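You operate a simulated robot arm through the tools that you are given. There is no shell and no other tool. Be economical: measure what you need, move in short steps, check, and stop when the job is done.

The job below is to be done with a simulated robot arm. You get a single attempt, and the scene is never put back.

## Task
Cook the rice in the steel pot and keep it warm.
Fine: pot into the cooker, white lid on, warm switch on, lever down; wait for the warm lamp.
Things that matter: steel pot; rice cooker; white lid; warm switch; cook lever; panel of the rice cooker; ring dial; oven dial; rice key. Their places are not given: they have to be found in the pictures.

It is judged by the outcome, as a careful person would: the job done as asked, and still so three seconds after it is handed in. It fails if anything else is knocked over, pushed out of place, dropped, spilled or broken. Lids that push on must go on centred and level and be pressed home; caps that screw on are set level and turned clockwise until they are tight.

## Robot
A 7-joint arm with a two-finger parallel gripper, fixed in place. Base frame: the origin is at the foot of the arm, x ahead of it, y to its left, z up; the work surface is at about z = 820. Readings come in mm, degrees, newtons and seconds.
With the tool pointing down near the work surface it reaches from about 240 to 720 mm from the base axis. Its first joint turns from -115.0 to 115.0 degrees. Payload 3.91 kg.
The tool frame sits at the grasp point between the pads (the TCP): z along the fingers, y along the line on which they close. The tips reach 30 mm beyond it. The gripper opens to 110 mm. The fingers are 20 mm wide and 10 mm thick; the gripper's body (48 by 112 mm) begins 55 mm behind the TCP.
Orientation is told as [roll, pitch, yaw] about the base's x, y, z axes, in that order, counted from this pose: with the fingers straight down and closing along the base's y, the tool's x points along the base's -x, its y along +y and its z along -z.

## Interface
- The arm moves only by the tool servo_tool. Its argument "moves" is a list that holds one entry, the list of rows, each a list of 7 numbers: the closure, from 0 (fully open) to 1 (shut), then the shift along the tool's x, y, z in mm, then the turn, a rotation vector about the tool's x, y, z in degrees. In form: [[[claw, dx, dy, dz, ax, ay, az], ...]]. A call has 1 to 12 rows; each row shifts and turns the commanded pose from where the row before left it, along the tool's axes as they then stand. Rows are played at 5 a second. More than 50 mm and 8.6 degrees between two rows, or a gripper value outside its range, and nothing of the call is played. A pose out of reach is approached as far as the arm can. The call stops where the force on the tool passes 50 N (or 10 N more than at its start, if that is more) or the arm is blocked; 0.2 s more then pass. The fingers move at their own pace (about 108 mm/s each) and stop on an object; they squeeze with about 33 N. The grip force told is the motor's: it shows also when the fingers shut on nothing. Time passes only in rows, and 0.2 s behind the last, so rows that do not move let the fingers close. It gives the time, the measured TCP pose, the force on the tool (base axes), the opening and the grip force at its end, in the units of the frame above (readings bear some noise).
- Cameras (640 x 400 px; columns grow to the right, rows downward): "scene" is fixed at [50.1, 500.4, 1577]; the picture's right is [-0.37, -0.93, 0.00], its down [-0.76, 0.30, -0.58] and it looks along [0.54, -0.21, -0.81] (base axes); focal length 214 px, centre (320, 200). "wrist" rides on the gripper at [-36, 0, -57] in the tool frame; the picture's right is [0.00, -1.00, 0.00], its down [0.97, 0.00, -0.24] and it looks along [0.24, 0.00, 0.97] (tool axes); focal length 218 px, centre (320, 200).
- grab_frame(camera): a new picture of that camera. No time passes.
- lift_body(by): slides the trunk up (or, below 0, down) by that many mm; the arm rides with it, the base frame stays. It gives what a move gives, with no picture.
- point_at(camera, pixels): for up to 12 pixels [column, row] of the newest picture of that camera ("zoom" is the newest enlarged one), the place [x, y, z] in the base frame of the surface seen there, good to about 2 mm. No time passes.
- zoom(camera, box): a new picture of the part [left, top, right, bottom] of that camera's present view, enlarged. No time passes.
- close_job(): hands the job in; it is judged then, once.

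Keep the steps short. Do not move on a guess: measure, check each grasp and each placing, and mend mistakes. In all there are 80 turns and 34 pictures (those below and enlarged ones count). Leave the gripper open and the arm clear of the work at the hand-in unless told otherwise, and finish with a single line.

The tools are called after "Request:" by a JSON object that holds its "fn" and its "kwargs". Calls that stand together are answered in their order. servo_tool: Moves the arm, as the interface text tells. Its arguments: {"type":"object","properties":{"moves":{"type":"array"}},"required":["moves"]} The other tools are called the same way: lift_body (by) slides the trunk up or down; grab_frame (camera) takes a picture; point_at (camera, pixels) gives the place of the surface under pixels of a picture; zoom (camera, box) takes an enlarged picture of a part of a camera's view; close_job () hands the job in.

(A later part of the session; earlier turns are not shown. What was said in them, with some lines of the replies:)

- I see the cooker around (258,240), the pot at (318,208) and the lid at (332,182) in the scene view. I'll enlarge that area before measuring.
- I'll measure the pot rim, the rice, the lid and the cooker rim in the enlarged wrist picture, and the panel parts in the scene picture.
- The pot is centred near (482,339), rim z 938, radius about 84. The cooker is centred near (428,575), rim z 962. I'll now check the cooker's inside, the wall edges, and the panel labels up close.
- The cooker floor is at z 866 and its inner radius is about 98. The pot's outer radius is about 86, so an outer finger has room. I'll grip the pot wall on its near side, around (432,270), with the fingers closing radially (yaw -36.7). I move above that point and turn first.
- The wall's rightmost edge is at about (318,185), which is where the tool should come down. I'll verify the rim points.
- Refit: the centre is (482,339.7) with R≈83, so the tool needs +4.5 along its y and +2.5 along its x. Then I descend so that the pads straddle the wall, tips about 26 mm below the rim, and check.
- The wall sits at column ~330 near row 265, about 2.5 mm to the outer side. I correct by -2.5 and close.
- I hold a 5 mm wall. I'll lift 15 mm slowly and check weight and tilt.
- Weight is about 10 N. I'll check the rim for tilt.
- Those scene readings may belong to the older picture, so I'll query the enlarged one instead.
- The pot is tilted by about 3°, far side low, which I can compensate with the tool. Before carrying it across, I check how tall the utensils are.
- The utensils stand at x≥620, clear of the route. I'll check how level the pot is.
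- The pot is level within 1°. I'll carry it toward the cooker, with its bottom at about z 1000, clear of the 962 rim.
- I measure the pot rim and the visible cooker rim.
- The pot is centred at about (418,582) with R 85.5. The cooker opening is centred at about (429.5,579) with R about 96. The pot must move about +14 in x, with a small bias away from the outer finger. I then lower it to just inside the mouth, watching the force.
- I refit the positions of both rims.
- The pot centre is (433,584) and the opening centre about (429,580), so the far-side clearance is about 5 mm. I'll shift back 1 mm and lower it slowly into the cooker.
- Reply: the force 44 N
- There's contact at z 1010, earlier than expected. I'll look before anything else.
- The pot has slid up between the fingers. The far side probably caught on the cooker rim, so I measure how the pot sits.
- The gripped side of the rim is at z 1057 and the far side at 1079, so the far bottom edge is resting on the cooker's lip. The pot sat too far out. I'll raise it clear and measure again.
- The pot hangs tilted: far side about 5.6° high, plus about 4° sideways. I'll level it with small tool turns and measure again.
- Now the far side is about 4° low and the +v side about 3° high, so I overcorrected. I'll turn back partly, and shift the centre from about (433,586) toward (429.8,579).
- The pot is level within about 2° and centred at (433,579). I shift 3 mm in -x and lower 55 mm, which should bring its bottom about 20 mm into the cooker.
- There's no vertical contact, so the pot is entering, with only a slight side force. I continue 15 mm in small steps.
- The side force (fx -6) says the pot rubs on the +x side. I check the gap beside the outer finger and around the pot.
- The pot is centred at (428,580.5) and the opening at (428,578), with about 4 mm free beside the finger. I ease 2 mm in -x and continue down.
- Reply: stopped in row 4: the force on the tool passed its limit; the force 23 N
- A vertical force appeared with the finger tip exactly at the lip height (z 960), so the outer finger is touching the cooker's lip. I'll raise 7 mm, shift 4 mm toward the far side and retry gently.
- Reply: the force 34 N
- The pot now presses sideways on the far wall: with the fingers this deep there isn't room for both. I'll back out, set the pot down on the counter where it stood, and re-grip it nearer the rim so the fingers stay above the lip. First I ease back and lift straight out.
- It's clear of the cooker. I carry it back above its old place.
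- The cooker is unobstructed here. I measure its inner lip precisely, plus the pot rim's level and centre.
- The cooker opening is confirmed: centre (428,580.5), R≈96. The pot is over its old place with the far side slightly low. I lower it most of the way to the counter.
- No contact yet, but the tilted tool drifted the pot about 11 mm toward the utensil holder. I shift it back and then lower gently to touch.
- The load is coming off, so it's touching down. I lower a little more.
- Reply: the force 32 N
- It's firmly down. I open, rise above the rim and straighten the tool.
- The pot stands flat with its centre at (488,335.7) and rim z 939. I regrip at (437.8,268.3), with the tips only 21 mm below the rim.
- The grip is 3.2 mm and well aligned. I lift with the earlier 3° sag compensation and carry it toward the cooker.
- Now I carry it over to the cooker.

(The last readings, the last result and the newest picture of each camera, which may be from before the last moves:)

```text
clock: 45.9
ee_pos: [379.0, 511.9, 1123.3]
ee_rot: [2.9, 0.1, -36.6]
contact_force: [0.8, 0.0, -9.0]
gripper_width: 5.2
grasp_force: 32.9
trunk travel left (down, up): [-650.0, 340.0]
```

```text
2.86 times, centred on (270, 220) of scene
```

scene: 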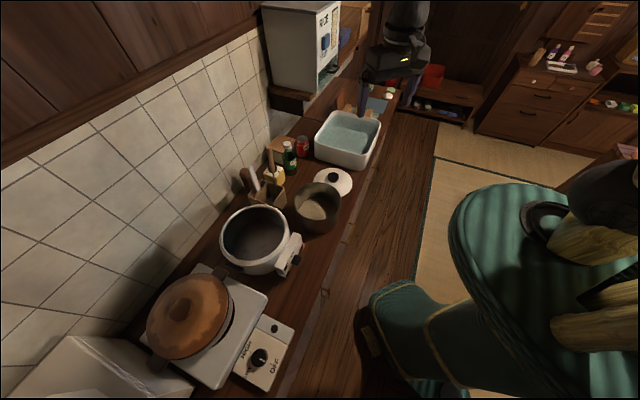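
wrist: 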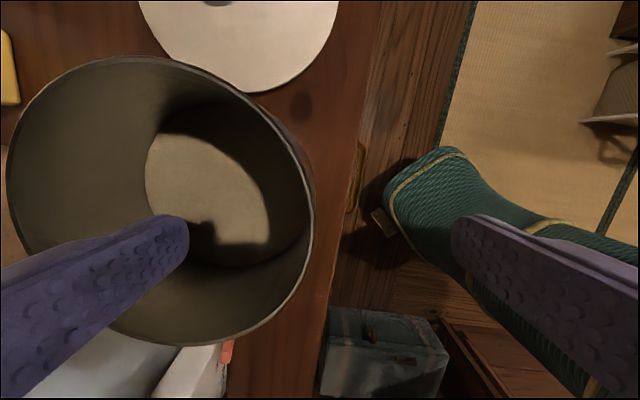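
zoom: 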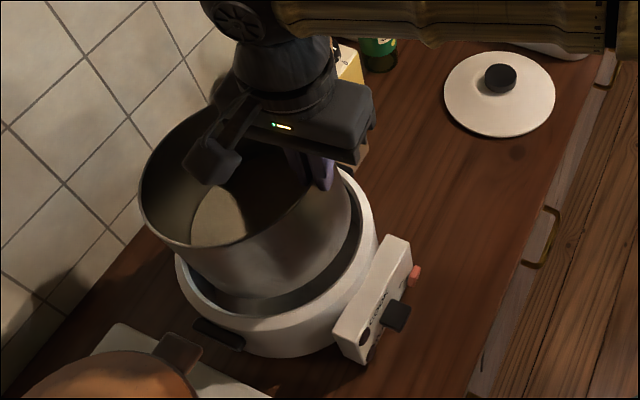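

The pot looks tilted. I measure it.

Request:
{"fn": "point_at", "kwargs": {"camera": "zoom", "pixels": [[140, 190], [145, 165], [160, 138], [160, 231], [185, 245], [215, 245], [250, 235], [280, 218], [310, 196], [325, 182], [230, 215], [195, 275]]}}

```text
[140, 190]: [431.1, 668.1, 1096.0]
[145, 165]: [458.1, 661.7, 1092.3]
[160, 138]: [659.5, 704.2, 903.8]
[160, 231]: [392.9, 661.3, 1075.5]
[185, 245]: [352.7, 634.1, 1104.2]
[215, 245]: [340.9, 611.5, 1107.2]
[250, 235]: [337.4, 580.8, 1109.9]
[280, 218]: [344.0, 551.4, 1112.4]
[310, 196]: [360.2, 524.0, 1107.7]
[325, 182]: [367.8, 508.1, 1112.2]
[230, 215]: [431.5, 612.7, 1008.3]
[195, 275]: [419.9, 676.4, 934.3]
```

The pot is sagging: far side about 7.3° low, with its rim centre at (422.5,583). I turn it back by 8°, shift it to the target centre and lower 18 mm, then check.

Request:
{"fn": "servo_tool", "kwargs": {"moves": [[[1, -2, 0.5, 0, -2.7, 0, 0], [1, -2, 0.5, 0, -2.7, 0, 0], [1, -2, 0.5, 0, -2.6, 0, 0], [1, 0, -1.7, 9, 0, 0, 0], [1, 0, -1.7, 9, 0, 0, 0], [1, 0, 0, 0, 0, 0, 0]]]}}

Request:
{"fn": "zoom", "kwargs": {"camera": "scene", "box": [200, 150, 340, 290]}}

```text
clock: 47.3
ee_pos: [386.8, 507.6, 1104.1]
ee_rot: [10.7, 0.0, -36.6]
contact_force: [0.2, -0.2, -8.7]
gripper_width: 8.2
grasp_force: 33.4
trunk travel left (down, up): [-650.0, 340.0]
```

```text
2.86 times, centred on (270, 220) of scene
```

zoom: 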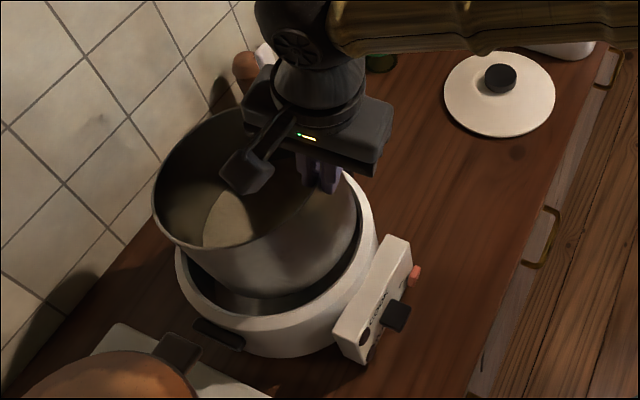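

Request:
{"fn": "point_at", "kwargs": {"camera": "zoom", "pixels": [[153, 190], [158, 165], [175, 138], [165, 233], [195, 248], [230, 246], [265, 233], [295, 215], [340, 190], [195, 285], [240, 230], [350, 180]]}}

```text
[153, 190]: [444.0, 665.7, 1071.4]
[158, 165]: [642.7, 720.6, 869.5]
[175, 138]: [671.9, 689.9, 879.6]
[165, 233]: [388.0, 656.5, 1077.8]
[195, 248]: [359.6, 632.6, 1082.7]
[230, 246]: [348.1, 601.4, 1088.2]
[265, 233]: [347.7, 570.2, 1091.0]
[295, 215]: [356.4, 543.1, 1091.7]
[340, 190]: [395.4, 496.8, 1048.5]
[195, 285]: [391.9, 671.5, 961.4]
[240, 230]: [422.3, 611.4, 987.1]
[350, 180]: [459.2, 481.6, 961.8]
```

The wall pivots between the pads and the pot keeps hanging about 7.7° far-side-low. That can still go in far edge first: the bottom's far edge is already at z 954, inside the mouth. I shift 6 mm to the far side so the near bottom edge clears the lip, then lower steadily. The pot will level itself as it lands.

Request:
{"fn": "servo_tool", "kwargs": {"moves": [[[1, 2, 6, 0, 0, 0, 0], [1, 0, -2.8, 14.7, 0, 0, 0], [1, 0, -2.8, 14.7, 0, 0, 0], [1, 0, -3.2, 14.7, 0, 0, 0], [1, 0, -3.4, 14.7, 0, 0, 0], [1, 0, -3.4, 12, 0, 0, 0], [1, 0, -1, 5, 0, 0, 0]]]}}

```text
clock: 48.9
ee_pos: [386.4, 514.1, 1027.9]
ee_rot: [10.7, 0.0, -36.7]
contact_force: [0.1, -0.6, -8.6]
gripper_width: 7.8
grasp_force: 32.9
trunk travel left (down, up): [-650.0, 340.0]
```

It went in 76 mm without contact. I continue in 5 mm steps until it lands.

Request:
{"fn": "servo_tool", "kwargs": {"moves": [[[1, 0, -1, 4.9, 0, 0, 0], [1, 0, -1, 4.9, 0, 0, 0], [1, 0, -1, 4.9, 0, 0, 0], [1, 0, -1, 4.9, 0, 0, 0], [1, 0, 0, 0, 0, 0, 0]]]}}

```text
clock: 50.1
ee_pos: [384.2, 509.7, 1008.9]
ee_rot: [10.5, 0.1, -36.6]
contact_force: [-15.7, -16.8, -4.0]
gripper_width: 5.9
grasp_force: 32.9
trunk travel left (down, up): [-650.0, 340.0]
```

It's landing on the far edge and levelling. The push toward the near side says to ease back a little as I lower.

Request:
{"fn": "servo_tool", "kwargs": {"moves": [[[1, 0, -3, 3, 0, 0, 0], [1, 0, -2, 4, 0, 0, 0], [1, 0, -1, 4, 0, 0, 0], [1, 0, -1, 3, 0, 0, 0], [1, 0, 0, 0, 0, 0, 0]]]}}

```text
clock: 51.3
ee_pos: [383.8, 509.5, 995.0]
ee_rot: [11.1, 0.2, -36.6]
contact_force: [-9.4, -8.8, 5.5]
gripper_width: 4.5
grasp_force: 32.7
trunk travel left (down, up): [-650.0, 340.0]
```

Request:
{"fn": "servo_tool", "kwargs": {"moves": [[[1, 0, -1, 2, 0, 0, 0], [1, 0, -1, 2, 0, 0, 0], [1, 0, 0, 0, 0, 0, 0]]]}}

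Request:
{"fn": "zoom", "kwargs": {"camera": "scene", "box": [200, 150, 340, 290]}}

```text
clock: 52.1
ee_pos: [383.0, 506.0, 992.0]
ee_rot: [11.1, 0.2, -36.6]
contact_force: [1.4, -0.8, 28.4]
gripper_width: 4.8
grasp_force: 33.2
trunk travel left (down, up): [-650.0, 340.0]
```

```text
2.86 times, centred on (270, 220) of scene
```

zoom: 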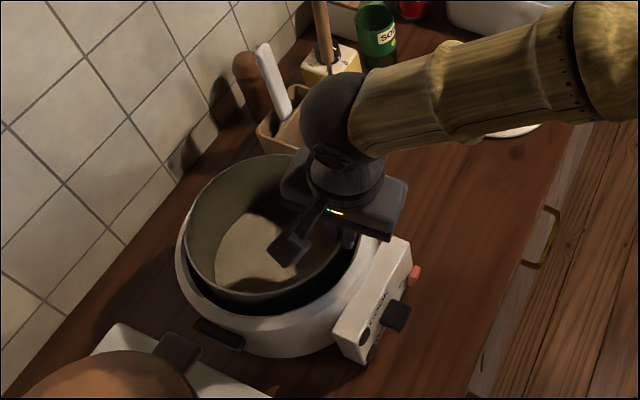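

The pot is in the cooker, and the force is now vertical. I check its rim.

Request:
{"fn": "point_at", "kwargs": {"camera": "zoom", "pixels": [[187, 245], [190, 215], [210, 183], [235, 163], [205, 280], [230, 294], [265, 296], [300, 284], [330, 262], [245, 245], [188, 290], [250, 308]]}}

```text
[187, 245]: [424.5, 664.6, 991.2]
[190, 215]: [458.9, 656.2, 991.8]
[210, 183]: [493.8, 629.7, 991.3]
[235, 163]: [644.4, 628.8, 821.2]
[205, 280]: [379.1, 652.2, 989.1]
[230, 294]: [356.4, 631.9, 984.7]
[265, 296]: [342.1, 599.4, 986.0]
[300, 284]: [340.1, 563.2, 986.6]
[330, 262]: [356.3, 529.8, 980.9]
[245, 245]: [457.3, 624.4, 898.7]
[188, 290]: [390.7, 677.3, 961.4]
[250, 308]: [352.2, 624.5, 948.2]
```

The pot sits almost level and centred at (424,580). I open slightly, withdraw along the fingers, and straighten the tool.

Request:
{"fn": "servo_tool", "kwargs": {"moves": [[[0.95, 0, 0, -0.5, 0, 0, 0], [0.9, 0, 0, -0.5, 0, 0, 0], [0.87, 0, 0, -1, 0, 0, 0], [0.87, 0, 0, -10, 0, 0, 0], [0.87, 0, 0, -15, 0, 0, 0], [0.5, 0, 0, -30, 2.7, 0, 0], [0.2, 0, 0, -30, 2.8, 0, 0], [0, 0, 0, -30, 2.8, 0, 0], [0, 0, 0, -25, 2.8, 0, 0], [0, 0, 0, 0, 0, 0, 0]]]}}

Request:
{"fn": "grab_frame", "kwargs": {"camera": "wrist"}}

```text
clock: 54.3
ee_pos: [372.2, 493.9, 1131.4]
ee_rot: [-0.4, 0.1, -36.8]
contact_force: [-0.9, 0.5, 0.9]
gripper_width: 110.0
grasp_force: 0.1
trunk travel left (down, up): [-650.0, 340.0]
```

```text
5 pictures are left
```

wrist: 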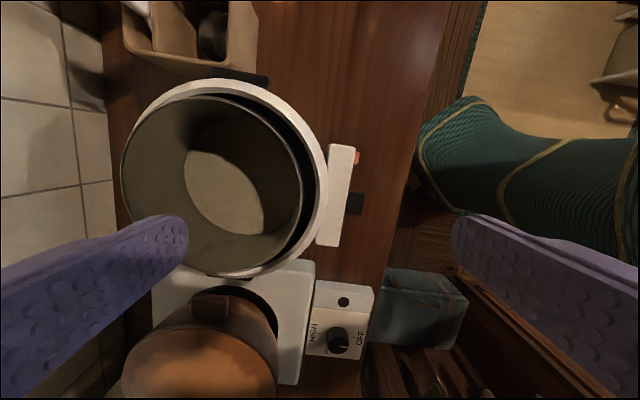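

The pot is in. I measure its rim, the cooker rim, and the switch and lever.

Request:
{"fn": "point_at", "kwargs": {"camera": "wrist", "pixels": [[123, 165], [130, 140], [210, 95], [180, 97], [301, 180], [299, 200], [230, 263], [200, 258], [270, 120], [325, 180], [230, 80], [250, 275]]}}

Request:
{"fn": "point_at", "kwargs": {"camera": "wrist", "pixels": [[356, 157], [360, 157], [355, 203], [361, 197], [361, 210], [348, 203], [348, 150], [334, 240], [340, 148], [320, 235], [353, 160], [340, 200]]}}

```text
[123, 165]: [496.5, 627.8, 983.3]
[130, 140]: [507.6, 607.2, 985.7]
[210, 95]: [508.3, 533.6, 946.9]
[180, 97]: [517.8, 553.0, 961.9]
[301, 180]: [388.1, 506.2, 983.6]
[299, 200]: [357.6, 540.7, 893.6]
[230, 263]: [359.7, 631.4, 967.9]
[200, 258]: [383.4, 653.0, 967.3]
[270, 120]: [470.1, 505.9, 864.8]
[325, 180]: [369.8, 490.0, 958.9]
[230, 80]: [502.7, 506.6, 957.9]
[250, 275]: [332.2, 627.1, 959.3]
```

```text
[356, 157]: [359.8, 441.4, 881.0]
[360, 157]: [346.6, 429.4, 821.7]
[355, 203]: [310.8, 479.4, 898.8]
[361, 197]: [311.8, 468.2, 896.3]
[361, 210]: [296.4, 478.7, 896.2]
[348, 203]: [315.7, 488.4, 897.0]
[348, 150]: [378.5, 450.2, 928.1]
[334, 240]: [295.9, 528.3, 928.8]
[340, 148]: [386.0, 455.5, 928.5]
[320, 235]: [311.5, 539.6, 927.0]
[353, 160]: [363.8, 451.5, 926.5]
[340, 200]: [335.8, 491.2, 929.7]
```

The pot is seated: rim at z 984, centre about (427,579). Next is the lid, centred at (624,211) with its knob top at z 871. I move above it.

Request:
{"fn": "servo_tool", "kwargs": {"moves": [[[0, -37.1, -7.6, 0, 0, 0, 0], [0, -37.1, -7.6, 0, 0, 0, 0], [0, -37.1, -7.6, 0, 0, 0, 0], [0, -37.1, -7.6, 0, 0, 0, 0], [0, -37.1, -7.6, 0, 0, 0, 0], [0, -37.1, -7.6, 0, 0, 0, 0], [0, -37.1, -7.6, 0, 0, 0, 0], [0, -37.1, -7.6, 0, 0, 0, 0], [0, -37.1, -7.6, 20, 0, 0, 0], [0, -37.1, -7.6, 30, 0, 0, 0], [0, 0, 0, 45, 0, 0, 0], [0, 0, 0, 45, 0, 0, 0]]]}}

Request:
{"fn": "grab_frame", "kwargs": {"camera": "wrist"}}

```text
clock: 56.9
ee_pos: [626.2, 210.9, 989.6]
ee_rot: [-0.4, 0.3, -36.6]
contact_force: [-0.2, 0.0, -0.3]
gripper_width: 109.8
grasp_force: 0.0
trunk travel left (down, up): [-650.0, 340.0]
```

```text
4 pictures are left
```

wrist: 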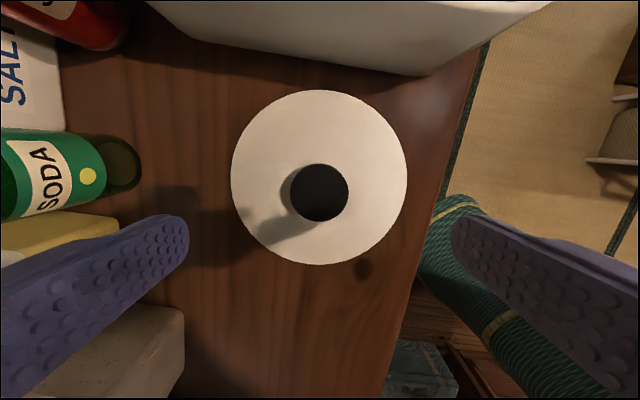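

Request:
{"fn": "point_at", "kwargs": {"camera": "wrist", "pixels": [[319, 193], [291, 193], [347, 193], [319, 165], [319, 220], [319, 93], [319, 262], [233, 175], [405, 175], [280, 193], [360, 193], [319, 235]]}}

```text
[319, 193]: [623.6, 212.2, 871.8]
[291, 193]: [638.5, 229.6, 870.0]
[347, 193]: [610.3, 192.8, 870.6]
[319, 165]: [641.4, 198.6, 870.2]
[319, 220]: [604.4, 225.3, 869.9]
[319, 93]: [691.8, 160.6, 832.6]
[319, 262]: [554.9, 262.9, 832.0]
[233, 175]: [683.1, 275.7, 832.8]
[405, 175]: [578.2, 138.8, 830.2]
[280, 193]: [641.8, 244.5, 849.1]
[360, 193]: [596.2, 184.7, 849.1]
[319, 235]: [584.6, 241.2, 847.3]
```

The knob is 46 mm wide with its centre at (624,212), and the dome beside it is at z 849. I align, lower so the tips stop about 3 mm above the dome, and grip.

Request:
{"fn": "servo_tool", "kwargs": {"moves": [[[0, 2.4, -0.4, 30, -0.4, 0, 0], [0, 0, 0, 35, 0, 0, 0], [0, 0, 0, 25, 0, 0, 0], [0, 0, 0, 11, 0, 0, 0], [0, 0, 0, 6, 0, 0, 0], [0, 0, 0, 0, 0, 0, 0], [0.4, 0, 0, 0, 0, 0, 0], [1, 0, 0, 0, 0, 0, 0], [1, 0, 0, 0, 0, 0, 0], [1, 0, 0, 0, 0, 0, 0]]]}}

```text
clock: 59.1
ee_pos: [620.5, 211.1, 881.5]
ee_rot: [0.0, 0.1, -36.6]
contact_force: [0.1, 1.4, 1.1]
gripper_width: 48.5
grasp_force: 32.5
trunk travel left (down, up): [-650.0, 340.0]
```

The knob is held at 48.5 mm. I lift the lid straight up by 195 mm.

Request:
{"fn": "servo_tool", "kwargs": {"moves": [[[1, 0, 0, -5, 0, 0, 0], [1, 0, 0, -15, 0, 0, 0], [1, 0, 0, -25, 0, 0, 0], [1, 0, 0, -30, 0, 0, 0], [1, 0, 0, -30, 0, 0, 0], [1, 0, 0, -30, 0, 0, 0], [1, 0, 0, -30, 0, 0, 0], [1, 0, 0, -20, 0, 0, 0], [1, 0, 0, -10, 0, 0, 0], [1, 0, 0, 0, 0, 0, 0]]]}}

```text
clock: 61.3
ee_pos: [622.8, 210.3, 1075.9]
ee_rot: [0.0, 0.0, -36.6]
contact_force: [0.6, -0.2, -2.5]
gripper_width: 48.3
grasp_force: 33.2
trunk travel left (down, up): [-650.0, 340.0]
```

The lid is held. I carry it over the pot to about (426.5,579.5).

Request:
{"fn": "servo_tool", "kwargs": {"moves": [[[1, 16, 8, 0, 0, 0, 0], [1, 32, 15, 0, 0, 0, 0], [1, 40, 19, 0, 0, 0, 0], [1, 40, 19, 0, 0, 0, 0], [1, 40, 19, 0, 0, 0, 0], [1, 40, 19, 0, 0, 0, 0], [1, 40, 19, 0, 0, 0, 0], [1, 40, 19, 0, 0, 0, 0], [1, 40, 18.7, 0, 0, 0, 0], [1, 32, 15, 0, 0, 0, 0], [1, 18.2, 8, 0, 0, 0, 0], [1, 0, 0, 0, 0, 0, 0]]]}}

```text
clock: 63.9
ee_pos: [415.8, 567.9, 1072.8]
ee_rot: [0.0, 0.1, -36.7]
contact_force: [0.8, 0.0, -1.0]
gripper_width: 48.1
grasp_force: 33.3
out of reach, approached as far as the arm can: row 10, 11
trunk travel left (down, up): [-650.0, 340.0]
```

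The arm stops about 16 mm short at this height. I'll change the arm's posture: trunk up 150, then come down with the arm while finishing the move.

Request:
{"fn": "lift_body", "kwargs": {"by": 150}}

Request:
{"fn": "servo_tool", "kwargs": {"moves": [[[1, 0, 0, 30, 0, 0, 0], [1, 0, 0, 40, 0, 0, 0], [1, 0, 0, 40, 0, 0, 0], [1, 0, 0, 37, 0, 0, 0], [1, 0, 0, 0, 0, 0, 0]]]}}

```text
clock: 65.6
ee_pos: [416.4, 565.9, 1221.8]
ee_rot: [0.0, 0.1, -36.8]
contact_force: [0.3, -0.6, -1.3]
gripper_width: 48.0
grasp_force: 32.8
trunk travel left (down, up): [-800.0, 190.0]
```

```text
clock: 66.8
ee_pos: [415.9, 566.7, 1074.6]
ee_rot: [0.0, 0.1, -36.6]
contact_force: [0.3, -0.4, -1.0]
gripper_width: 48.3
grasp_force: 33.2
trunk travel left (down, up): [-800.0, 190.0]
```

Request:
{"fn": "servo_tool", "kwargs": {"moves": [[[1, -0.4, 6, 0, 0, 0, 0], [1, -0.5, 6, 0, 0, 0, 0], [1, 0, 4.3, 0, 0, 0, 0], [1, 0, 0, 0, 0, 0, 0]]]}}

Request:
{"fn": "zoom", "kwargs": {"camera": "scene", "box": [200, 150, 340, 290]}}

```text
clock: 67.8
ee_pos: [427.9, 579.7, 1076.2]
ee_rot: [0.0, 0.1, -36.7]
contact_force: [0.9, -0.4, -1.7]
gripper_width: 48.1
grasp_force: 33.1
trunk travel left (down, up): [-800.0, 190.0]
```

```text
2.86 times, centred on (270, 220) of scene
```

zoom: 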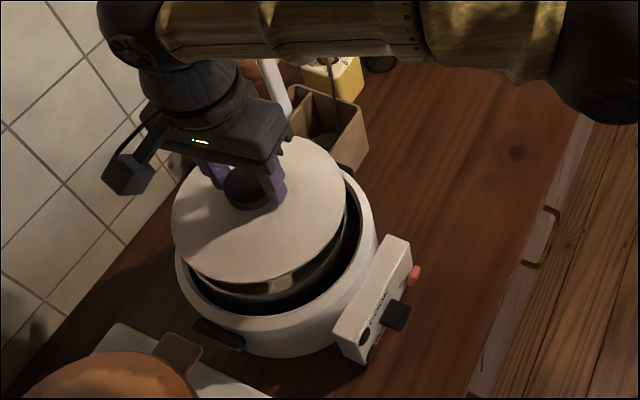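

It reaches now. I measure the lid's edge and the visible pot rim below it.

Request:
{"fn": "point_at", "kwargs": {"camera": "zoom", "pixels": [[174, 215], [185, 185], [200, 262], [250, 282], [300, 265], [335, 235], [345, 200], [325, 158], [290, 138], [230, 296], [300, 286], [346, 235]]}}

```text
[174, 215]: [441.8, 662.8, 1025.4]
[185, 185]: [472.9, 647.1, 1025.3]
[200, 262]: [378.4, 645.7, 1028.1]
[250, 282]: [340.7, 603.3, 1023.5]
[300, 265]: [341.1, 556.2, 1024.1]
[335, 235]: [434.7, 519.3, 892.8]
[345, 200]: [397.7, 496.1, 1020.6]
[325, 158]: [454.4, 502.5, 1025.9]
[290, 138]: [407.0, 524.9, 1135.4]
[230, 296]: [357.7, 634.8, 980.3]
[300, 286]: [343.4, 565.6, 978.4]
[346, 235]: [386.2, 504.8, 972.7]
```

The lid is level and centred at about (424,579); the pot is at about (425.5,580). I nudge 1.7 mm and lower, slowly near contact (expected around TCP z 1045).

Request:
{"fn": "servo_tool", "kwargs": {"moves": [[[1, -0.5, 1.6, 8, 0, 0, 0], [1, 0, 0, 8, 0, 0, 0], [1, 0, 0, 6, 0, 0, 0], [1, 0, 0, 3, 0, 0, 0], [1, 0, 0, 2, 0, 0, 0], [1, 0, 0, 2, 0, 0, 0], [1, 0, 0, 0, 0, 0, 0]]]}}

```text
clock: 69.4
ee_pos: [427.2, 579.5, 1046.9]
ee_rot: [0.1, 0.1, -36.6]
contact_force: [-0.2, -0.7, -1.9]
gripper_width: 48.2
grasp_force: 32.7
trunk travel left (down, up): [-800.0, 190.0]
```

Request:
{"fn": "servo_tool", "kwargs": {"moves": [[[1, 0, 0, 1.5, 0, 0, 0], [1, 0, 0, 1.5, 0, 0, 0], [1, 0, 0, 1.5, 0, 0, 0], [1, 0, 0, 1.5, 0, 0, 0], [1, 0, 0, 0, 0, 0, 0]]]}}

```text
clock: 70.6
ee_pos: [427.1, 579.8, 1041.1]
ee_rot: [0.0, 0.2, -36.6]
contact_force: [0.5, 0.2, -0.9]
gripper_width: 48.1
grasp_force: 33.0
trunk travel left (down, up): [-800.0, 190.0]
```

No contact yet, so I continue in small steps.

Request:
{"fn": "servo_tool", "kwargs": {"moves": [[[1, 0, 0, 1.5, 0, 0, 0], [1, 0, 0, 1.5, 0, 0, 0], [1, 0, 0, 1.5, 0, 0, 0], [1, 0, 0, 1.5, 0, 0, 0], [1, 0, 0, 0, 0, 0, 0]]]}}

```text
clock: 71.8
ee_pos: [427.7, 579.2, 1037.5]
ee_rot: [0.4, 0.0, -36.6]
contact_force: [4.6, 3.7, 25.1]
gripper_width: 48.6
grasp_force: 32.4
trunk travel left (down, up): [-800.0, 190.0]
```

Contact is firm at 1037.5, 8 mm below where the lid's bottom would meet the rim, so it sits in the pot. I press a touch more to be sure it's home, then release and rise.

Request:
{"fn": "servo_tool", "kwargs": {"moves": [[[1, 0, 0, 1, 0, 0, 0], [1, 0, 0, 0, 0, 0, 0]]]}}

Request:
{"fn": "servo_tool", "kwargs": {"moves": [[[0.7, 0, 0, -1, 0, 0, 0], [0.3, 0, 0, -1, 0, 0, 0], [0.1, 0, 0, 0, 0, 0, 0], [0, 0, 0, 0, 0, 0, 0], [0, 0, 0, -20, 0, 0, 0], [0, 0, -10, -35, 0, 0, 0], [0, 0, -30, -30, 0, 0, 0], [0, 0, -40, 0, 0, 0, 0], [0, 0, -40, 0, 0, 0, 0], [0, 0, -20, 0, 0, 0, 0], [0, 0, 0, 0, 0, 0, 0]]]}}

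Request:
{"fn": "grab_frame", "kwargs": {"camera": "wrist"}}

```text
clock: 72.4
ee_pos: [426.5, 579.1, 1035.3]
ee_rot: [0.3, 0.0, -36.6]
contact_force: [3.5, 6.6, 23.9]
gripper_width: 48.3
grasp_force: 33.0
trunk travel left (down, up): [-800.0, 190.0]
```

```text
clock: 74.8
ee_pos: [343.3, 468.7, 1121.4]
ee_rot: [0.0, 0.0, -36.6]
contact_force: [-0.1, -0.7, -0.5]
gripper_width: 110.0
grasp_force: 0.1
trunk travel left (down, up): [-800.0, 190.0]
```

```text
2 pictures are left
```

wrist: 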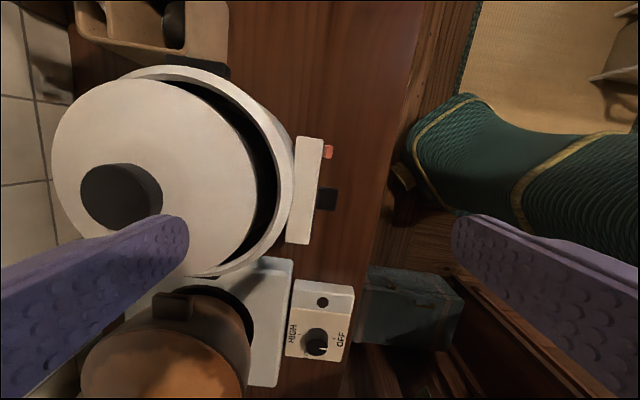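

The lid is on. I check that it's level, and measure the red switch and black lever.

Request:
{"fn": "point_at", "kwargs": {"camera": "wrist", "pixels": [[56, 160], [120, 83], [180, 90], [235, 140], [255, 200], [230, 250], [195, 272], [70, 220], [110, 180], [285, 180], [150, 78], [290, 215]]}}

Request:
{"fn": "point_at", "kwargs": {"camera": "wrist", "pixels": [[325, 152], [328, 147], [328, 158], [331, 152], [319, 200], [327, 190], [327, 208], [334, 190], [334, 208], [316, 200], [318, 180], [322, 160]]}}

```text
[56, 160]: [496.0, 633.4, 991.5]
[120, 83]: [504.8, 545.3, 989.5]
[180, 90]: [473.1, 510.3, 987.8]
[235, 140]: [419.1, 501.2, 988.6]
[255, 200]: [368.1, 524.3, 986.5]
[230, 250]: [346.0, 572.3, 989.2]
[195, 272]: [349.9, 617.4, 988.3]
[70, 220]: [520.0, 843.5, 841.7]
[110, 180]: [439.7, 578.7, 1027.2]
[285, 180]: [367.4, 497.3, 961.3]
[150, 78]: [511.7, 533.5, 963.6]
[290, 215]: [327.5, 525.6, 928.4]
```

```text
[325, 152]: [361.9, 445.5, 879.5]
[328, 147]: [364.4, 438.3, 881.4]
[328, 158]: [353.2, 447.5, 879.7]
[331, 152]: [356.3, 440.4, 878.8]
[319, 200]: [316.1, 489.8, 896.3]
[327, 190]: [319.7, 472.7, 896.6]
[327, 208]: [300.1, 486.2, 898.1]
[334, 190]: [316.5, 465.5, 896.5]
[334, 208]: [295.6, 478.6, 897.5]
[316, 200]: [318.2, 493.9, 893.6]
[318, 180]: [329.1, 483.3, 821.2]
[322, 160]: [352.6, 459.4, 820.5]
```

The lid is level, rim 987–991. I need to see how the warm switch and lever work. I pull back in front of the panel, lower, and tilt the tool 45° so the wrist camera looks at the panel's face.

Request:
{"fn": "servo_tool", "kwargs": {"moves": [[[0, -1, -43, 0, 0, 0, 0], [0, -1, -43, 0, 0, 0, 0], [0, 0, 0, 47, 0, 0, 0], [0, 0, 0, 47, 0, 0, 0], [0, 0, 0, 48, 0, 0, 0], [0, 0, 0, 0, -7.5, 0, 0], [0, 0, 0, 0, -7.5, 0, 0], [0, 0, 0, 0, -7.5, 0, 0], [0, 0, 0, 0, -7.5, 0, 0], [0, 0, 0, 0, -7.5, 0, 0], [0, 0, 0, 0, -7.5, 0, 0], [0, 0, 0, 0, 0, 0, 0]]]}}

```text
clock: 77.4
ee_pos: [293.5, 398.3, 979.4]
ee_rot: [45.1, 0.2, -36.7]
contact_force: [0.0, -0.4, -0.3]
gripper_width: 109.8
grasp_force: 0.0
trunk travel left (down, up): [-800.0, 190.0]
```

The pose was reached as planned; the panel should be around the image centre. I take an enlarged view of it.

Request:
{"fn": "zoom", "kwargs": {"camera": "wrist", "box": [215, 110, 425, 290]}}

```text
2.22 times, centred on (320, 200) of wrist
```

zoom: 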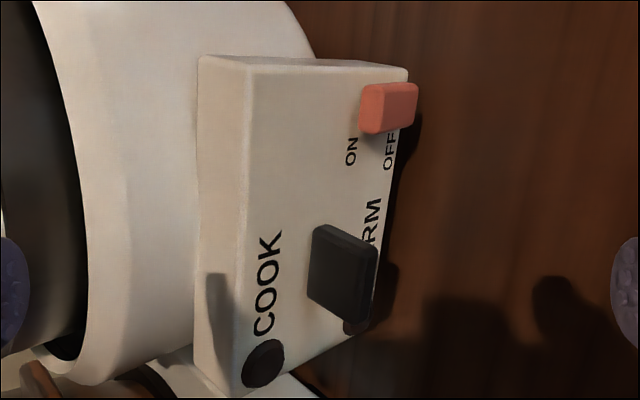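

Now it's clear: the red slide switch is at OFF (low) and ON is above it, so it must go up. The black lever goes down. I measure their faces.

Request:
{"fn": "point_at", "kwargs": {"camera": "zoom", "pixels": [[365, 92], [364, 125], [400, 90], [414, 90], [412, 118], [385, 118], [350, 150], [390, 152], [355, 100], [270, 80], [260, 280], [400, 78]]}}

Request:
{"fn": "point_at", "kwargs": {"camera": "zoom", "pixels": [[318, 235], [312, 285], [345, 240], [372, 255], [366, 312], [345, 290], [330, 265], [355, 275], [305, 250], [376, 200], [263, 362], [355, 327]]}}

```text
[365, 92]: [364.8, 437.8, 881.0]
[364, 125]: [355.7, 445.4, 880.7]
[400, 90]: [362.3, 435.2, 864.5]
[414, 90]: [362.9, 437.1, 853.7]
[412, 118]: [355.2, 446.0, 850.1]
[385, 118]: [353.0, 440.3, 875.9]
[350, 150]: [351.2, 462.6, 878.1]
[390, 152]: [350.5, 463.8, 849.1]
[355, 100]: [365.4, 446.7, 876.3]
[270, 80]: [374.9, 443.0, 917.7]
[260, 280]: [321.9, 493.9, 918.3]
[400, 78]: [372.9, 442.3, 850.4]
```

```text
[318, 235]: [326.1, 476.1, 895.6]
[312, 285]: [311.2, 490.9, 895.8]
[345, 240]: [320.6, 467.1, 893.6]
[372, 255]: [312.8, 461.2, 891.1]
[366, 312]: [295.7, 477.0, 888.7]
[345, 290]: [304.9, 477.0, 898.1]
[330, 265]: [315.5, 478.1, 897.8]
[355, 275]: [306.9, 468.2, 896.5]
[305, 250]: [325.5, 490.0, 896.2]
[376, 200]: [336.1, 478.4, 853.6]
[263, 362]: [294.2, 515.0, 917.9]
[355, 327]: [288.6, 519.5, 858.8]
```

The switch is a rocker: it spans z 850–881 between the ON label (top, 878) and OFF (bottom, 849), with the top half standing out. I'll press its upper half inward with closed fingertips. First I close the gripper and move to 20 mm in front of it.

Request:
{"fn": "servo_tool", "kwargs": {"moves": [[[1, -13, 0, 0, 0, 0, 0], [1, -13.8, 0, 0, 0, 0, 0], [1, 0, -17, 26, 0, 0, 0], [1, 0, -17, 26, 0, 0, 0], [1, 0, -17, 25.7, 0, 0, 0], [1, 0, 0, 0, 0, 0, 0]]]}}

```text
clock: 78.8
ee_pos: [326.1, 398.4, 886.2]
ee_rot: [45.0, 0.1, -36.6]
contact_force: [0.3, -0.6, 0.3]
gripper_width: 0.0
grasp_force: 33.1
trunk travel left (down, up): [-800.0, 190.0]
```

I'm in place at v≈-23. I approach 19 mm toward the upper half, then press on in 2 mm steps.

Request:
{"fn": "servo_tool", "kwargs": {"moves": [[[1, 0, 7.4, 6, 0, 0, 0], [1, 0, 7.4, 6, 0, 0, 0], [1, 0, 1.4, 1.4, 0, 0, 0], [1, 0, 1.4, 1.4, 0, 0, 0], [1, 0, 0, 0, 0, 0, 0]]]}}

```text
clock: 80.0
ee_pos: [341.9, 414.9, 890.6]
ee_rot: [45.0, 0.1, -36.5]
contact_force: [-0.6, 0.8, 0.3]
gripper_width: 0.0
grasp_force: 33.2
trunk travel left (down, up): [-800.0, 190.0]
```

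Request:
{"fn": "servo_tool", "kwargs": {"moves": [[[1, 0, 1.4, 1.4, 0, 0, 0], [1, 0, 1.4, 1.4, 0, 0, 0], [1, 0, 0, 0, 0, 0, 0]]]}}

```text
clock: 80.8
ee_pos: [342.1, 417.2, 889.3]
ee_rot: [45.0, 0.2, -36.6]
contact_force: [-6.8, -8.5, 4.9]
gripper_width: 0.0
grasp_force: 32.6
trunk travel left (down, up): [-800.0, 190.0]
```

Contact: about 11 N against the switch. I press further.

Request:
{"fn": "servo_tool", "kwargs": {"moves": [[[1, 0, 1.4, 1.4, 0, 0, 0], [1, 0, 1.4, 1.4, 0, 0, 0], [1, 0, 0, 0, 0, 0, 0]]]}}

```text
clock: 81.6
ee_pos: [342.3, 417.1, 890.1]
ee_rot: [44.9, 0.3, -36.7]
contact_force: [-17.2, -31.7, 2.9]
gripper_width: 0.0
grasp_force: 32.1
trunk travel left (down, up): [-800.0, 190.0]
```

A 36 N push didn't move it, so it isn't a simple press there. I back off and push it from below instead: go under its lower edge (z 850), with the tips at z≥826 above the counter, and lift toward ON.

Request:
{"fn": "servo_tool", "kwargs": {"moves": [[[1, 0, -7, -7, 0, 0, 0], [1, 0, -8, -8, 0, 0, 0], [1, 0, -13, 13, 0, 0, 0], [1, 0, -12, 12, 0, 0, 0], [1, 0, 0, 0, 0, 0, 0]]]}}

```text
clock: 82.8
ee_pos: [332.3, 405.0, 855.0]
ee_rot: [45.2, 0.1, -36.5]
contact_force: [-0.6, 0.7, 0.5]
gripper_width: 0.0
grasp_force: 33.1
trunk travel left (down, up): [-800.0, 190.0]
```

Request:
{"fn": "servo_tool", "kwargs": {"moves": [[[1, 0, 4.2, 4.2, 0, 0, 0], [1, 0, 4.2, 4.2, 0, 0, 0], [1, 0, 2.8, 2.8, 0, 0, 0], [1, 0, 2.1, 2.1, 0, 0, 0], [1, 0, 0, 0, 0, 0, 0]]]}}

```text
clock: 84.0
ee_pos: [343.5, 419.6, 853.7]
ee_rot: [45.1, 0.2, -36.7]
contact_force: [0.4, -0.1, -0.3]
gripper_width: 0.0
grasp_force: 32.8
trunk travel left (down, up): [-800.0, 190.0]
```

Free below the switch. I lift in 3 mm steps.

Request:
{"fn": "servo_tool", "kwargs": {"moves": [[[1, 0, 2.1, -2.1, 0, 0, 0], [1, 0, 2.1, -2.1, 0, 0, 0], [1, 0, 2.1, -2.1, 0, 0, 0], [1, 0, 1.4, -1.4, 0, 0, 0], [1, 0, 0, 0, 0, 0, 0]]]}}

```text
clock: 85.0
ee_pos: [340.7, 414.7, 861.1]
ee_rot: [44.2, 0.3, -36.7]
contact_force: [-0.5, -2.6, -3.1]
gripper_width: 0.1
grasp_force: 33.0
trunk travel left (down, up): [-800.0, 190.0]
stopped in row 5: the force on the tool passed its limit (the readings are from after the stop); the commanded pose is now the measured one
5 turns are left
```

Five turns are left, so I'll combine steps. The wedge push only slid along the switch's edge. I press its very top edge (z≈879), where the lever arm is largest, up to the force limit, then retreat to the viewing pose and look with the last picture.

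Request:
{"fn": "servo_tool", "kwargs": {"moves": [[[1, 0, -11.3, -11.3, 0, 0, 0], [1, 0, 11, -11, 0, 0, 0], [1, 0, 11.3, -11.3, 0, 0, 0], [1, 0, 10, 10, 0, 0, 0], [1, 0, 1.6, 1.6, 0, 0, 0], [1, 0, 1.6, 1.6, 0, 0, 0], [1, 0, 1.6, 1.6, 0, 0, 0], [1, 0, 1.6, 1.6, 0, 0, 0], [1, 0, 1, 1, 0, 0, 0], [1, 0, 1, 1, 0, 0, 0], [1, 0, 0, 0, 0, 0, 0]]]}}

Request:
{"fn": "servo_tool", "kwargs": {"moves": [[[1, 0, -11, -11, 0, 0, 0], [0.5, 0, -11, -11, 0, 0, 0], [0, 9, 20, -23, 0, 0, 0], [0, 9, 20, -23, 0, 0, 0], [0, 9, 11, -24.6, 0, 0, 0], [0, 0, 0, 0, 0, 0, 0]]]}}

Request:
{"fn": "zoom", "kwargs": {"camera": "wrist", "box": [215, 110, 425, 290]}}

```text
clock: 87.2
ee_pos: [342.5, 417.2, 891.5]
ee_rot: [43.7, 0.3, -36.7]
contact_force: [-11.4, -22.5, 22.0]
gripper_width: 0.0
grasp_force: 32.6
trunk travel left (down, up): [-800.0, 190.0]
stopped in row 10: the force on the tool passed its limit (the readings are from after the stop); the commanded pose is now the measured one
```

```text
clock: 88.6
ee_pos: [296.8, 402.7, 976.4]
ee_rot: [43.6, 0.3, -36.7]
contact_force: [-0.5, 0.2, -0.7]
gripper_width: 109.9
grasp_force: 0.1
trunk travel left (down, up): [-800.0, 190.0]
```

```text
2.22 times, centred on (320, 200) of wrist
4 turns are left
```

zoom: 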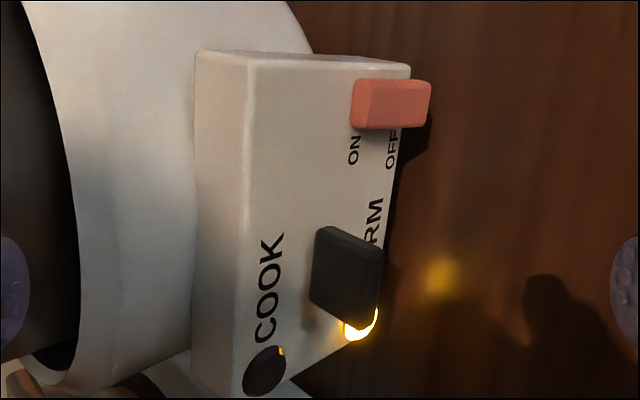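

The rocker flipped to ON and the WARM lamp lights. Now the cook lever: it spans v 24–49, u 561–584, top z 897. With four turns left I chain two calls: re-tilt to 25° and place the closed fingertips above the lever, then press down in 3 mm steps under the force guard.

Request:
{"fn": "servo_tool", "kwargs": {"moves": [[[1, 11.4, 0, 0, 6.2, 0, 0], [1, 11.4, 0, 0, 6.2, 0, 0], [1, 11.4, 0, 0, 6.2, 0, 0], [1, 0, 12, 20, 0, 0, 0], [1, 0, 12, 20, 0, 0, 0], [1, 0, 12.4, 21.1, 0, 0, 0], [1, 0, 0, 0, 0, 0, 0], [1, 0, 0, 0, 0, 0, 0]]]}}

Request:
{"fn": "servo_tool", "kwargs": {"moves": [[[1, 0, -1.27, 2.72, 0, 0, 0], [1, 0, -1.27, 2.72, 0, 0, 0], [1, 0, -1.27, 2.72, 0, 0, 0], [1, 0, -1.27, 2.72, 0, 0, 0], [1, 0, -1.27, 2.72, 0, 0, 0], [1, 0, -1.27, 2.72, 0, 0, 0], [1, 0, -1.27, 2.72, 0, 0, 0], [1, 0, -1.27, 2.72, 0, 0, 0], [1, 0, -1.27, 2.72, 0, 0, 0], [1, 0, -1.27, 2.72, 0, 0, 0], [1, 0, 0, 0, 0, 0, 0]]]}}

```text
clock: 90.4
ee_pos: [306.3, 471.5, 938.1]
ee_rot: [24.9, 0.3, -36.7]
contact_force: [1.1, 0.0, 0.6]
gripper_width: 0.1
grasp_force: 32.8
trunk travel left (down, up): [-800.0, 190.0]
```

```text
clock: 92.8
ee_pos: [304.8, 470.3, 910.5]
ee_rot: [25.2, 0.3, -36.7]
contact_force: [0.5, -0.6, 28.3]
gripper_width: 0.0
grasp_force: 33.3
trunk travel left (down, up): [-800.0, 190.0]
3 turns are left
```

The lever went down about 18 mm and 28 N now resists. I press a bit more to bottom it, release upward 15 mm, then probe back down 11 mm to see if it stays down.

Request:
{"fn": "servo_tool", "kwargs": {"moves": [[[1, 0, -0.85, 1.81, 0, 0, 0], [1, 0, -0.85, 1.81, 0, 0, 0], [1, 0, -0.85, 1.81, 0, 0, 0], [1, 0, 0, 0, 0, 0, 0]]]}}

Request:
{"fn": "servo_tool", "kwargs": {"moves": [[[1, 0, 3.17, -6.8, 0, 0, 0], [1, 0, 3.17, -6.8, 0, 0, 0], [1, 0, 0, 0, 0, 0, 0]]]}}

Request:
{"fn": "servo_tool", "kwargs": {"moves": [[[1, 0, -2.3, 5, 0, 0, 0], [1, 0, -2.3, 5, 0, 0, 0], [1, 0, 0, 0, 0, 0, 0]]]}}

Request:
{"fn": "servo_tool", "kwargs": {"moves": [[[1, 0, -1, 2, 0, 0, 0], [1, 0, -1, 2, 0, 0, 0], [1, 0, 0, 0, 0, 0, 0]]]}}

```text
clock: 93.4
ee_pos: [305.1, 471.0, 908.7]
ee_rot: [25.8, 0.3, -36.6]
contact_force: [-5.4, -13.5, 27.4]
gripper_width: 0.0
grasp_force: 33.3
trunk travel left (down, up): [-800.0, 190.0]
stopped in row 2: the force on the tool passed its limit (the readings are from after the stop); the commanded pose is now the measured one
```

```text
clock: 94.2
ee_pos: [307.0, 473.6, 921.5]
ee_rot: [25.5, 0.3, -36.6]
contact_force: [-0.6, -0.8, -0.3]
gripper_width: 0.0
grasp_force: 33.1
trunk travel left (down, up): [-800.0, 190.0]
```

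```text
clock: 95.0
ee_pos: [308.1, 472.8, 910.7]
ee_rot: [25.5, 0.4, -36.7]
contact_force: [-0.8, -0.8, 2.3]
gripper_width: 0.0
grasp_force: 32.7
trunk travel left (down, up): [-800.0, 190.0]
```

```text
clock: 95.8
ee_pos: [307.8, 473.8, 909.5]
ee_rot: [25.8, 0.2, -36.5]
contact_force: [2.7, -2.4, 32.5]
gripper_width: 0.1
grasp_force: 32.7
trunk travel left (down, up): [-800.0, 190.0]
2 turns are left
```

The lever stays down: I met it again at the same low height, so it's latched. Now I retreat with the gripper open, clear of the cooker, and let time pass for the cooking to finish and the warm lamp to come on.

Request:
{"fn": "servo_tool", "kwargs": {"moves": [[[1, 0, 4.2, -9, 0, 0, 0], [1, 0, 8.5, -18, 0, 0, 0], [1, 0, 0, -40, 0, 0, 0], [1, 0, 0, -40, 0, 0, 0], [0.5, 0, -40, 0, 0, 0, 0], [0, 0, -40, 0, 0, 0, 0], [0, 0, 0, -40, 0, 0, 0], [0, 0, 0, 0, 0, 0, 0]]]}}

Request:
{"fn": "servo_tool", "kwargs": {"moves": [[[0, 0, 0, 0, 0, 0, 0], [0, 0, 0, 0, 0, 0, 0], [0, 0, 0, 0, 0, 0, 0], [0, 0, 0, 0, 0, 0, 0], [0, 0, 0, 0, 0, 0, 0], [0, 0, 0, 0, 0, 0, 0], [0, 0, 0, 0, 0, 0, 0], [0, 0, 0, 0, 0, 0, 0], [0, 0, 0, 0, 0, 0, 0], [0, 0, 0, 0, 0, 0, 0], [0, 0, 0, 0, 0, 0, 0], [0, 0, 0, 0, 0, 0, 0]]]}}

Request:
{"fn": "servo_tool", "kwargs": {"moves": [[[0, 0, 0, 0, 0, 0, 0], [0, 0, 0, 0, 0, 0, 0], [0, 0, 0, 0, 0, 0, 0], [0, 0, 0, 0, 0, 0, 0], [0, 0, 0, 0, 0, 0, 0], [0, 0, 0, 0, 0, 0, 0], [0, 0, 0, 0, 0, 0, 0], [0, 0, 0, 0, 0, 0, 0], [0, 0, 0, 0, 0, 0, 0], [0, 0, 0, 0, 0, 0, 0], [0, 0, 0, 0, 0, 0, 0], [0, 0, 0, 0, 0, 0, 0]]]}}

Request:
{"fn": "servo_tool", "kwargs": {"moves": [[[0, 0, 0, 0, 0, 0, 0], [0, 0, 0, 0, 0, 0, 0], [0, 0, 0, 0, 0, 0, 0], [0, 0, 0, 0, 0, 0, 0], [0, 0, 0, 0, 0, 0, 0], [0, 0, 0, 0, 0, 0, 0], [0, 0, 0, 0, 0, 0, 0], [0, 0, 0, 0, 0, 0, 0], [0, 0, 0, 0, 0, 0, 0], [0, 0, 0, 0, 0, 0, 0], [0, 0, 0, 0, 0, 0, 0], [0, 0, 0, 0, 0, 0, 0]]]}}

Request:
{"fn": "servo_tool", "kwargs": {"moves": [[[0, 0, 0, 0, 0, 0, 0], [0, 0, 0, 0, 0, 0, 0], [0, 0, 0, 0, 0, 0, 0], [0, 0, 0, 0, 0, 0, 0], [0, 0, 0, 0, 0, 0, 0], [0, 0, 0, 0, 0, 0, 0], [0, 0, 0, 0, 0, 0, 0], [0, 0, 0, 0, 0, 0, 0], [0, 0, 0, 0, 0, 0, 0], [0, 0, 0, 0, 0, 0, 0], [0, 0, 0, 0, 0, 0, 0], [0, 0, 0, 0, 0, 0, 0]]]}}

Request:
{"fn": "servo_tool", "kwargs": {"moves": [[[0, 0, 0, 0, 0, 0, 0], [0, 0, 0, 0, 0, 0, 0], [0, 0, 0, 0, 0, 0, 0], [0, 0, 0, 0, 0, 0, 0], [0, 0, 0, 0, 0, 0, 0], [0, 0, 0, 0, 0, 0, 0], [0, 0, 0, 0, 0, 0, 0], [0, 0, 0, 0, 0, 0, 0], [0, 0, 0, 0, 0, 0, 0], [0, 0, 0, 0, 0, 0, 0], [0, 0, 0, 0, 0, 0, 0], [0, 0, 0, 0, 0, 0, 0]]]}}

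Request:
{"fn": "servo_tool", "kwargs": {"moves": [[[0, 0, 0, 0, 0, 0, 0], [0, 0, 0, 0, 0, 0, 0], [0, 0, 0, 0, 0, 0, 0], [0, 0, 0, 0, 0, 0, 0], [0, 0, 0, 0, 0, 0, 0], [0, 0, 0, 0, 0, 0, 0], [0, 0, 0, 0, 0, 0, 0], [0, 0, 0, 0, 0, 0, 0], [0, 0, 0, 0, 0, 0, 0], [0, 0, 0, 0, 0, 0, 0], [0, 0, 0, 0, 0, 0, 0], [0, 0, 0, 0, 0, 0, 0]]]}}

Request:
{"fn": "servo_tool", "kwargs": {"moves": [[[0, 0, 0, 0, 0, 0, 0], [0, 0, 0, 0, 0, 0, 0], [0, 0, 0, 0, 0, 0, 0], [0, 0, 0, 0, 0, 0, 0], [0, 0, 0, 0, 0, 0, 0], [0, 0, 0, 0, 0, 0, 0], [0, 0, 0, 0, 0, 0, 0], [0, 0, 0, 0, 0, 0, 0], [0, 0, 0, 0, 0, 0, 0], [0, 0, 0, 0, 0, 0, 0], [0, 0, 0, 0, 0, 0, 0], [0, 0, 0, 0, 0, 0, 0]]]}}

Request:
{"fn": "servo_tool", "kwargs": {"moves": [[[0, 0, 0, 0, 0, 0, 0], [0, 0, 0, 0, 0, 0, 0], [0, 0, 0, 0, 0, 0, 0], [0, 0, 0, 0, 0, 0, 0], [0, 0, 0, 0, 0, 0, 0], [0, 0, 0, 0, 0, 0, 0], [0, 0, 0, 0, 0, 0, 0], [0, 0, 0, 0, 0, 0, 0], [0, 0, 0, 0, 0, 0, 0], [0, 0, 0, 0, 0, 0, 0], [0, 0, 0, 0, 0, 0, 0], [0, 0, 0, 0, 0, 0, 0]]]}}

Request:
{"fn": "servo_tool", "kwargs": {"moves": [[[0, 0, 0, 0, 0, 0, 0], [0, 0, 0, 0, 0, 0, 0], [0, 0, 0, 0, 0, 0, 0], [0, 0, 0, 0, 0, 0, 0], [0, 0, 0, 0, 0, 0, 0], [0, 0, 0, 0, 0, 0, 0], [0, 0, 0, 0, 0, 0, 0], [0, 0, 0, 0, 0, 0, 0], [0, 0, 0, 0, 0, 0, 0], [0, 0, 0, 0, 0, 0, 0], [0, 0, 0, 0, 0, 0, 0], [0, 0, 0, 0, 0, 0, 0]]]}}

Request:
{"fn": "servo_tool", "kwargs": {"moves": [[[0, 0, 0, 0, 0, 0, 0], [0, 0, 0, 0, 0, 0, 0], [0, 0, 0, 0, 0, 0, 0], [0, 0, 0, 0, 0, 0, 0], [0, 0, 0, 0, 0, 0, 0], [0, 0, 0, 0, 0, 0, 0], [0, 0, 0, 0, 0, 0, 0], [0, 0, 0, 0, 0, 0, 0], [0, 0, 0, 0, 0, 0, 0], [0, 0, 0, 0, 0, 0, 0], [0, 0, 0, 0, 0, 0, 0], [0, 0, 0, 0, 0, 0, 0]]]}}

Request:
{"fn": "servo_tool", "kwargs": {"moves": [[[0, 0, 0, 0, 0, 0, 0], [0, 0, 0, 0, 0, 0, 0], [0, 0, 0, 0, 0, 0, 0], [0, 0, 0, 0, 0, 0, 0], [0, 0, 0, 0, 0, 0, 0], [0, 0, 0, 0, 0, 0, 0], [0, 0, 0, 0, 0, 0, 0], [0, 0, 0, 0, 0, 0, 0], [0, 0, 0, 0, 0, 0, 0], [0, 0, 0, 0, 0, 0, 0], [0, 0, 0, 0, 0, 0, 0], [0, 0, 0, 0, 0, 0, 0]]]}}

Request:
{"fn": "servo_tool", "kwargs": {"moves": [[[0, 0, 0, 0, 0, 0, 0], [0, 0, 0, 0, 0, 0, 0], [0, 0, 0, 0, 0, 0, 0], [0, 0, 0, 0, 0, 0, 0], [0, 0, 0, 0, 0, 0, 0], [0, 0, 0, 0, 0, 0, 0], [0, 0, 0, 0, 0, 0, 0], [0, 0, 0, 0, 0, 0, 0], [0, 0, 0, 0, 0, 0, 0], [0, 0, 0, 0, 0, 0, 0], [0, 0, 0, 0, 0, 0, 0], [0, 0, 0, 0, 0, 0, 0]]]}}

```text
clock: 97.6
ee_pos: [233.1, 373.9, 1011.7]
ee_rot: [25.4, 0.3, -36.7]
contact_force: [1.1, 0.6, -0.4]
gripper_width: 109.9
grasp_force: 0.1
trunk travel left (down, up): [-800.0, 190.0]
```

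```text
clock: 100.2
ee_pos: [234.3, 373.5, 1010.9]
ee_rot: [25.5, 0.3, -36.6]
contact_force: [-0.3, 0.2, -0.1]
gripper_width: 109.9
grasp_force: 0.0
trunk travel left (down, up): [-800.0, 190.0]
```

```text
clock: 102.8
ee_pos: [232.1, 373.3, 1012.8]
ee_rot: [25.5, 0.3, -36.6]
contact_force: [0.3, -0.4, -0.3]
gripper_width: 109.8
grasp_force: 0.1
trunk travel left (down, up): [-800.0, 190.0]
```

```text
clock: 105.4
ee_pos: [233.0, 373.6, 1010.8]
ee_rot: [25.4, 0.4, -36.6]
contact_force: [-0.4, 0.4, 0.5]
gripper_width: 109.8
grasp_force: 0.1
trunk travel left (down, up): [-800.0, 190.0]
```

```text
clock: 108.0
ee_pos: [232.1, 373.8, 1011.6]
ee_rot: [25.5, 0.3, -36.6]
contact_force: [1.0, -0.7, 0.4]
gripper_width: 110.0
grasp_force: 0.1
trunk travel left (down, up): [-800.0, 190.0]
```

```text
clock: 110.6
ee_pos: [231.7, 373.5, 1011.8]
ee_rot: [25.5, 0.2, -36.6]
contact_force: [0.0, 0.0, -0.4]
gripper_width: 109.6
grasp_force: 0.0
trunk travel left (down, up): [-800.0, 190.0]
```

```text
clock: 113.2
ee_pos: [232.9, 373.8, 1011.6]
ee_rot: [25.5, 0.3, -36.6]
contact_force: [-0.1, 0.5, 0.4]
gripper_width: 109.9
grasp_force: 0.1
trunk travel left (down, up): [-800.0, 190.0]
```

```text
clock: 115.8
ee_pos: [232.9, 373.9, 1011.9]
ee_rot: [25.5, 0.3, -36.5]
contact_force: [0.3, -0.4, -0.1]
gripper_width: 109.8
grasp_force: 0.1
trunk travel left (down, up): [-800.0, 190.0]
```

```text
clock: 118.4
ee_pos: [232.6, 374.6, 1010.9]
ee_rot: [25.5, 0.3, -36.6]
contact_force: [-0.2, 0.1, -0.3]
gripper_width: 110.2
grasp_force: 0.1
trunk travel left (down, up): [-800.0, 190.0]
```

```text
clock: 121.0
ee_pos: [233.1, 374.0, 1012.3]
ee_rot: [25.5, 0.3, -36.6]
contact_force: [0.6, -0.1, -0.1]
gripper_width: 109.9
grasp_force: 0.0
trunk travel left (down, up): [-800.0, 190.0]
```

```text
clock: 123.6
ee_pos: [232.0, 372.5, 1011.5]
ee_rot: [25.5, 0.3, -36.6]
contact_force: [-0.8, 0.1, -0.3]
gripper_width: 110.0
grasp_force: 0.1
trunk travel left (down, up): [-800.0, 190.0]
```

```text
clock: 126.2
ee_pos: [232.9, 373.1, 1012.1]
ee_rot: [25.5, 0.2, -36.6]
contact_force: [-0.5, -0.1, 0.5]
gripper_width: 110.0
grasp_force: 0.1
trunk travel left (down, up): [-800.0, 190.0]
```

```text
clock: 128.8
ee_pos: [232.1, 373.1, 1011.5]
ee_rot: [25.5, 0.2, -36.6]
contact_force: [-0.8, -0.7, 0.0]
gripper_width: 109.8
grasp_force: 0.1
trunk travel left (down, up): [-800.0, 190.0]
1 turns are left
```

The arm is clear with the gripper open, and over 30 s have passed since the lever went down. I have no pictures left to check the lamp again, so I hand the job in on this last turn.

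Request:
{"fn": "close_job", "kwargs": {}}

```text
The job is handed in.
```

Handed in: the pot is in the cooker, the lid is on level, the warm switch is on and the lever latched down, but with no pictures left I couldn't see the warm lamp after the 33 s cooking wait (it was lit before the lever went down).
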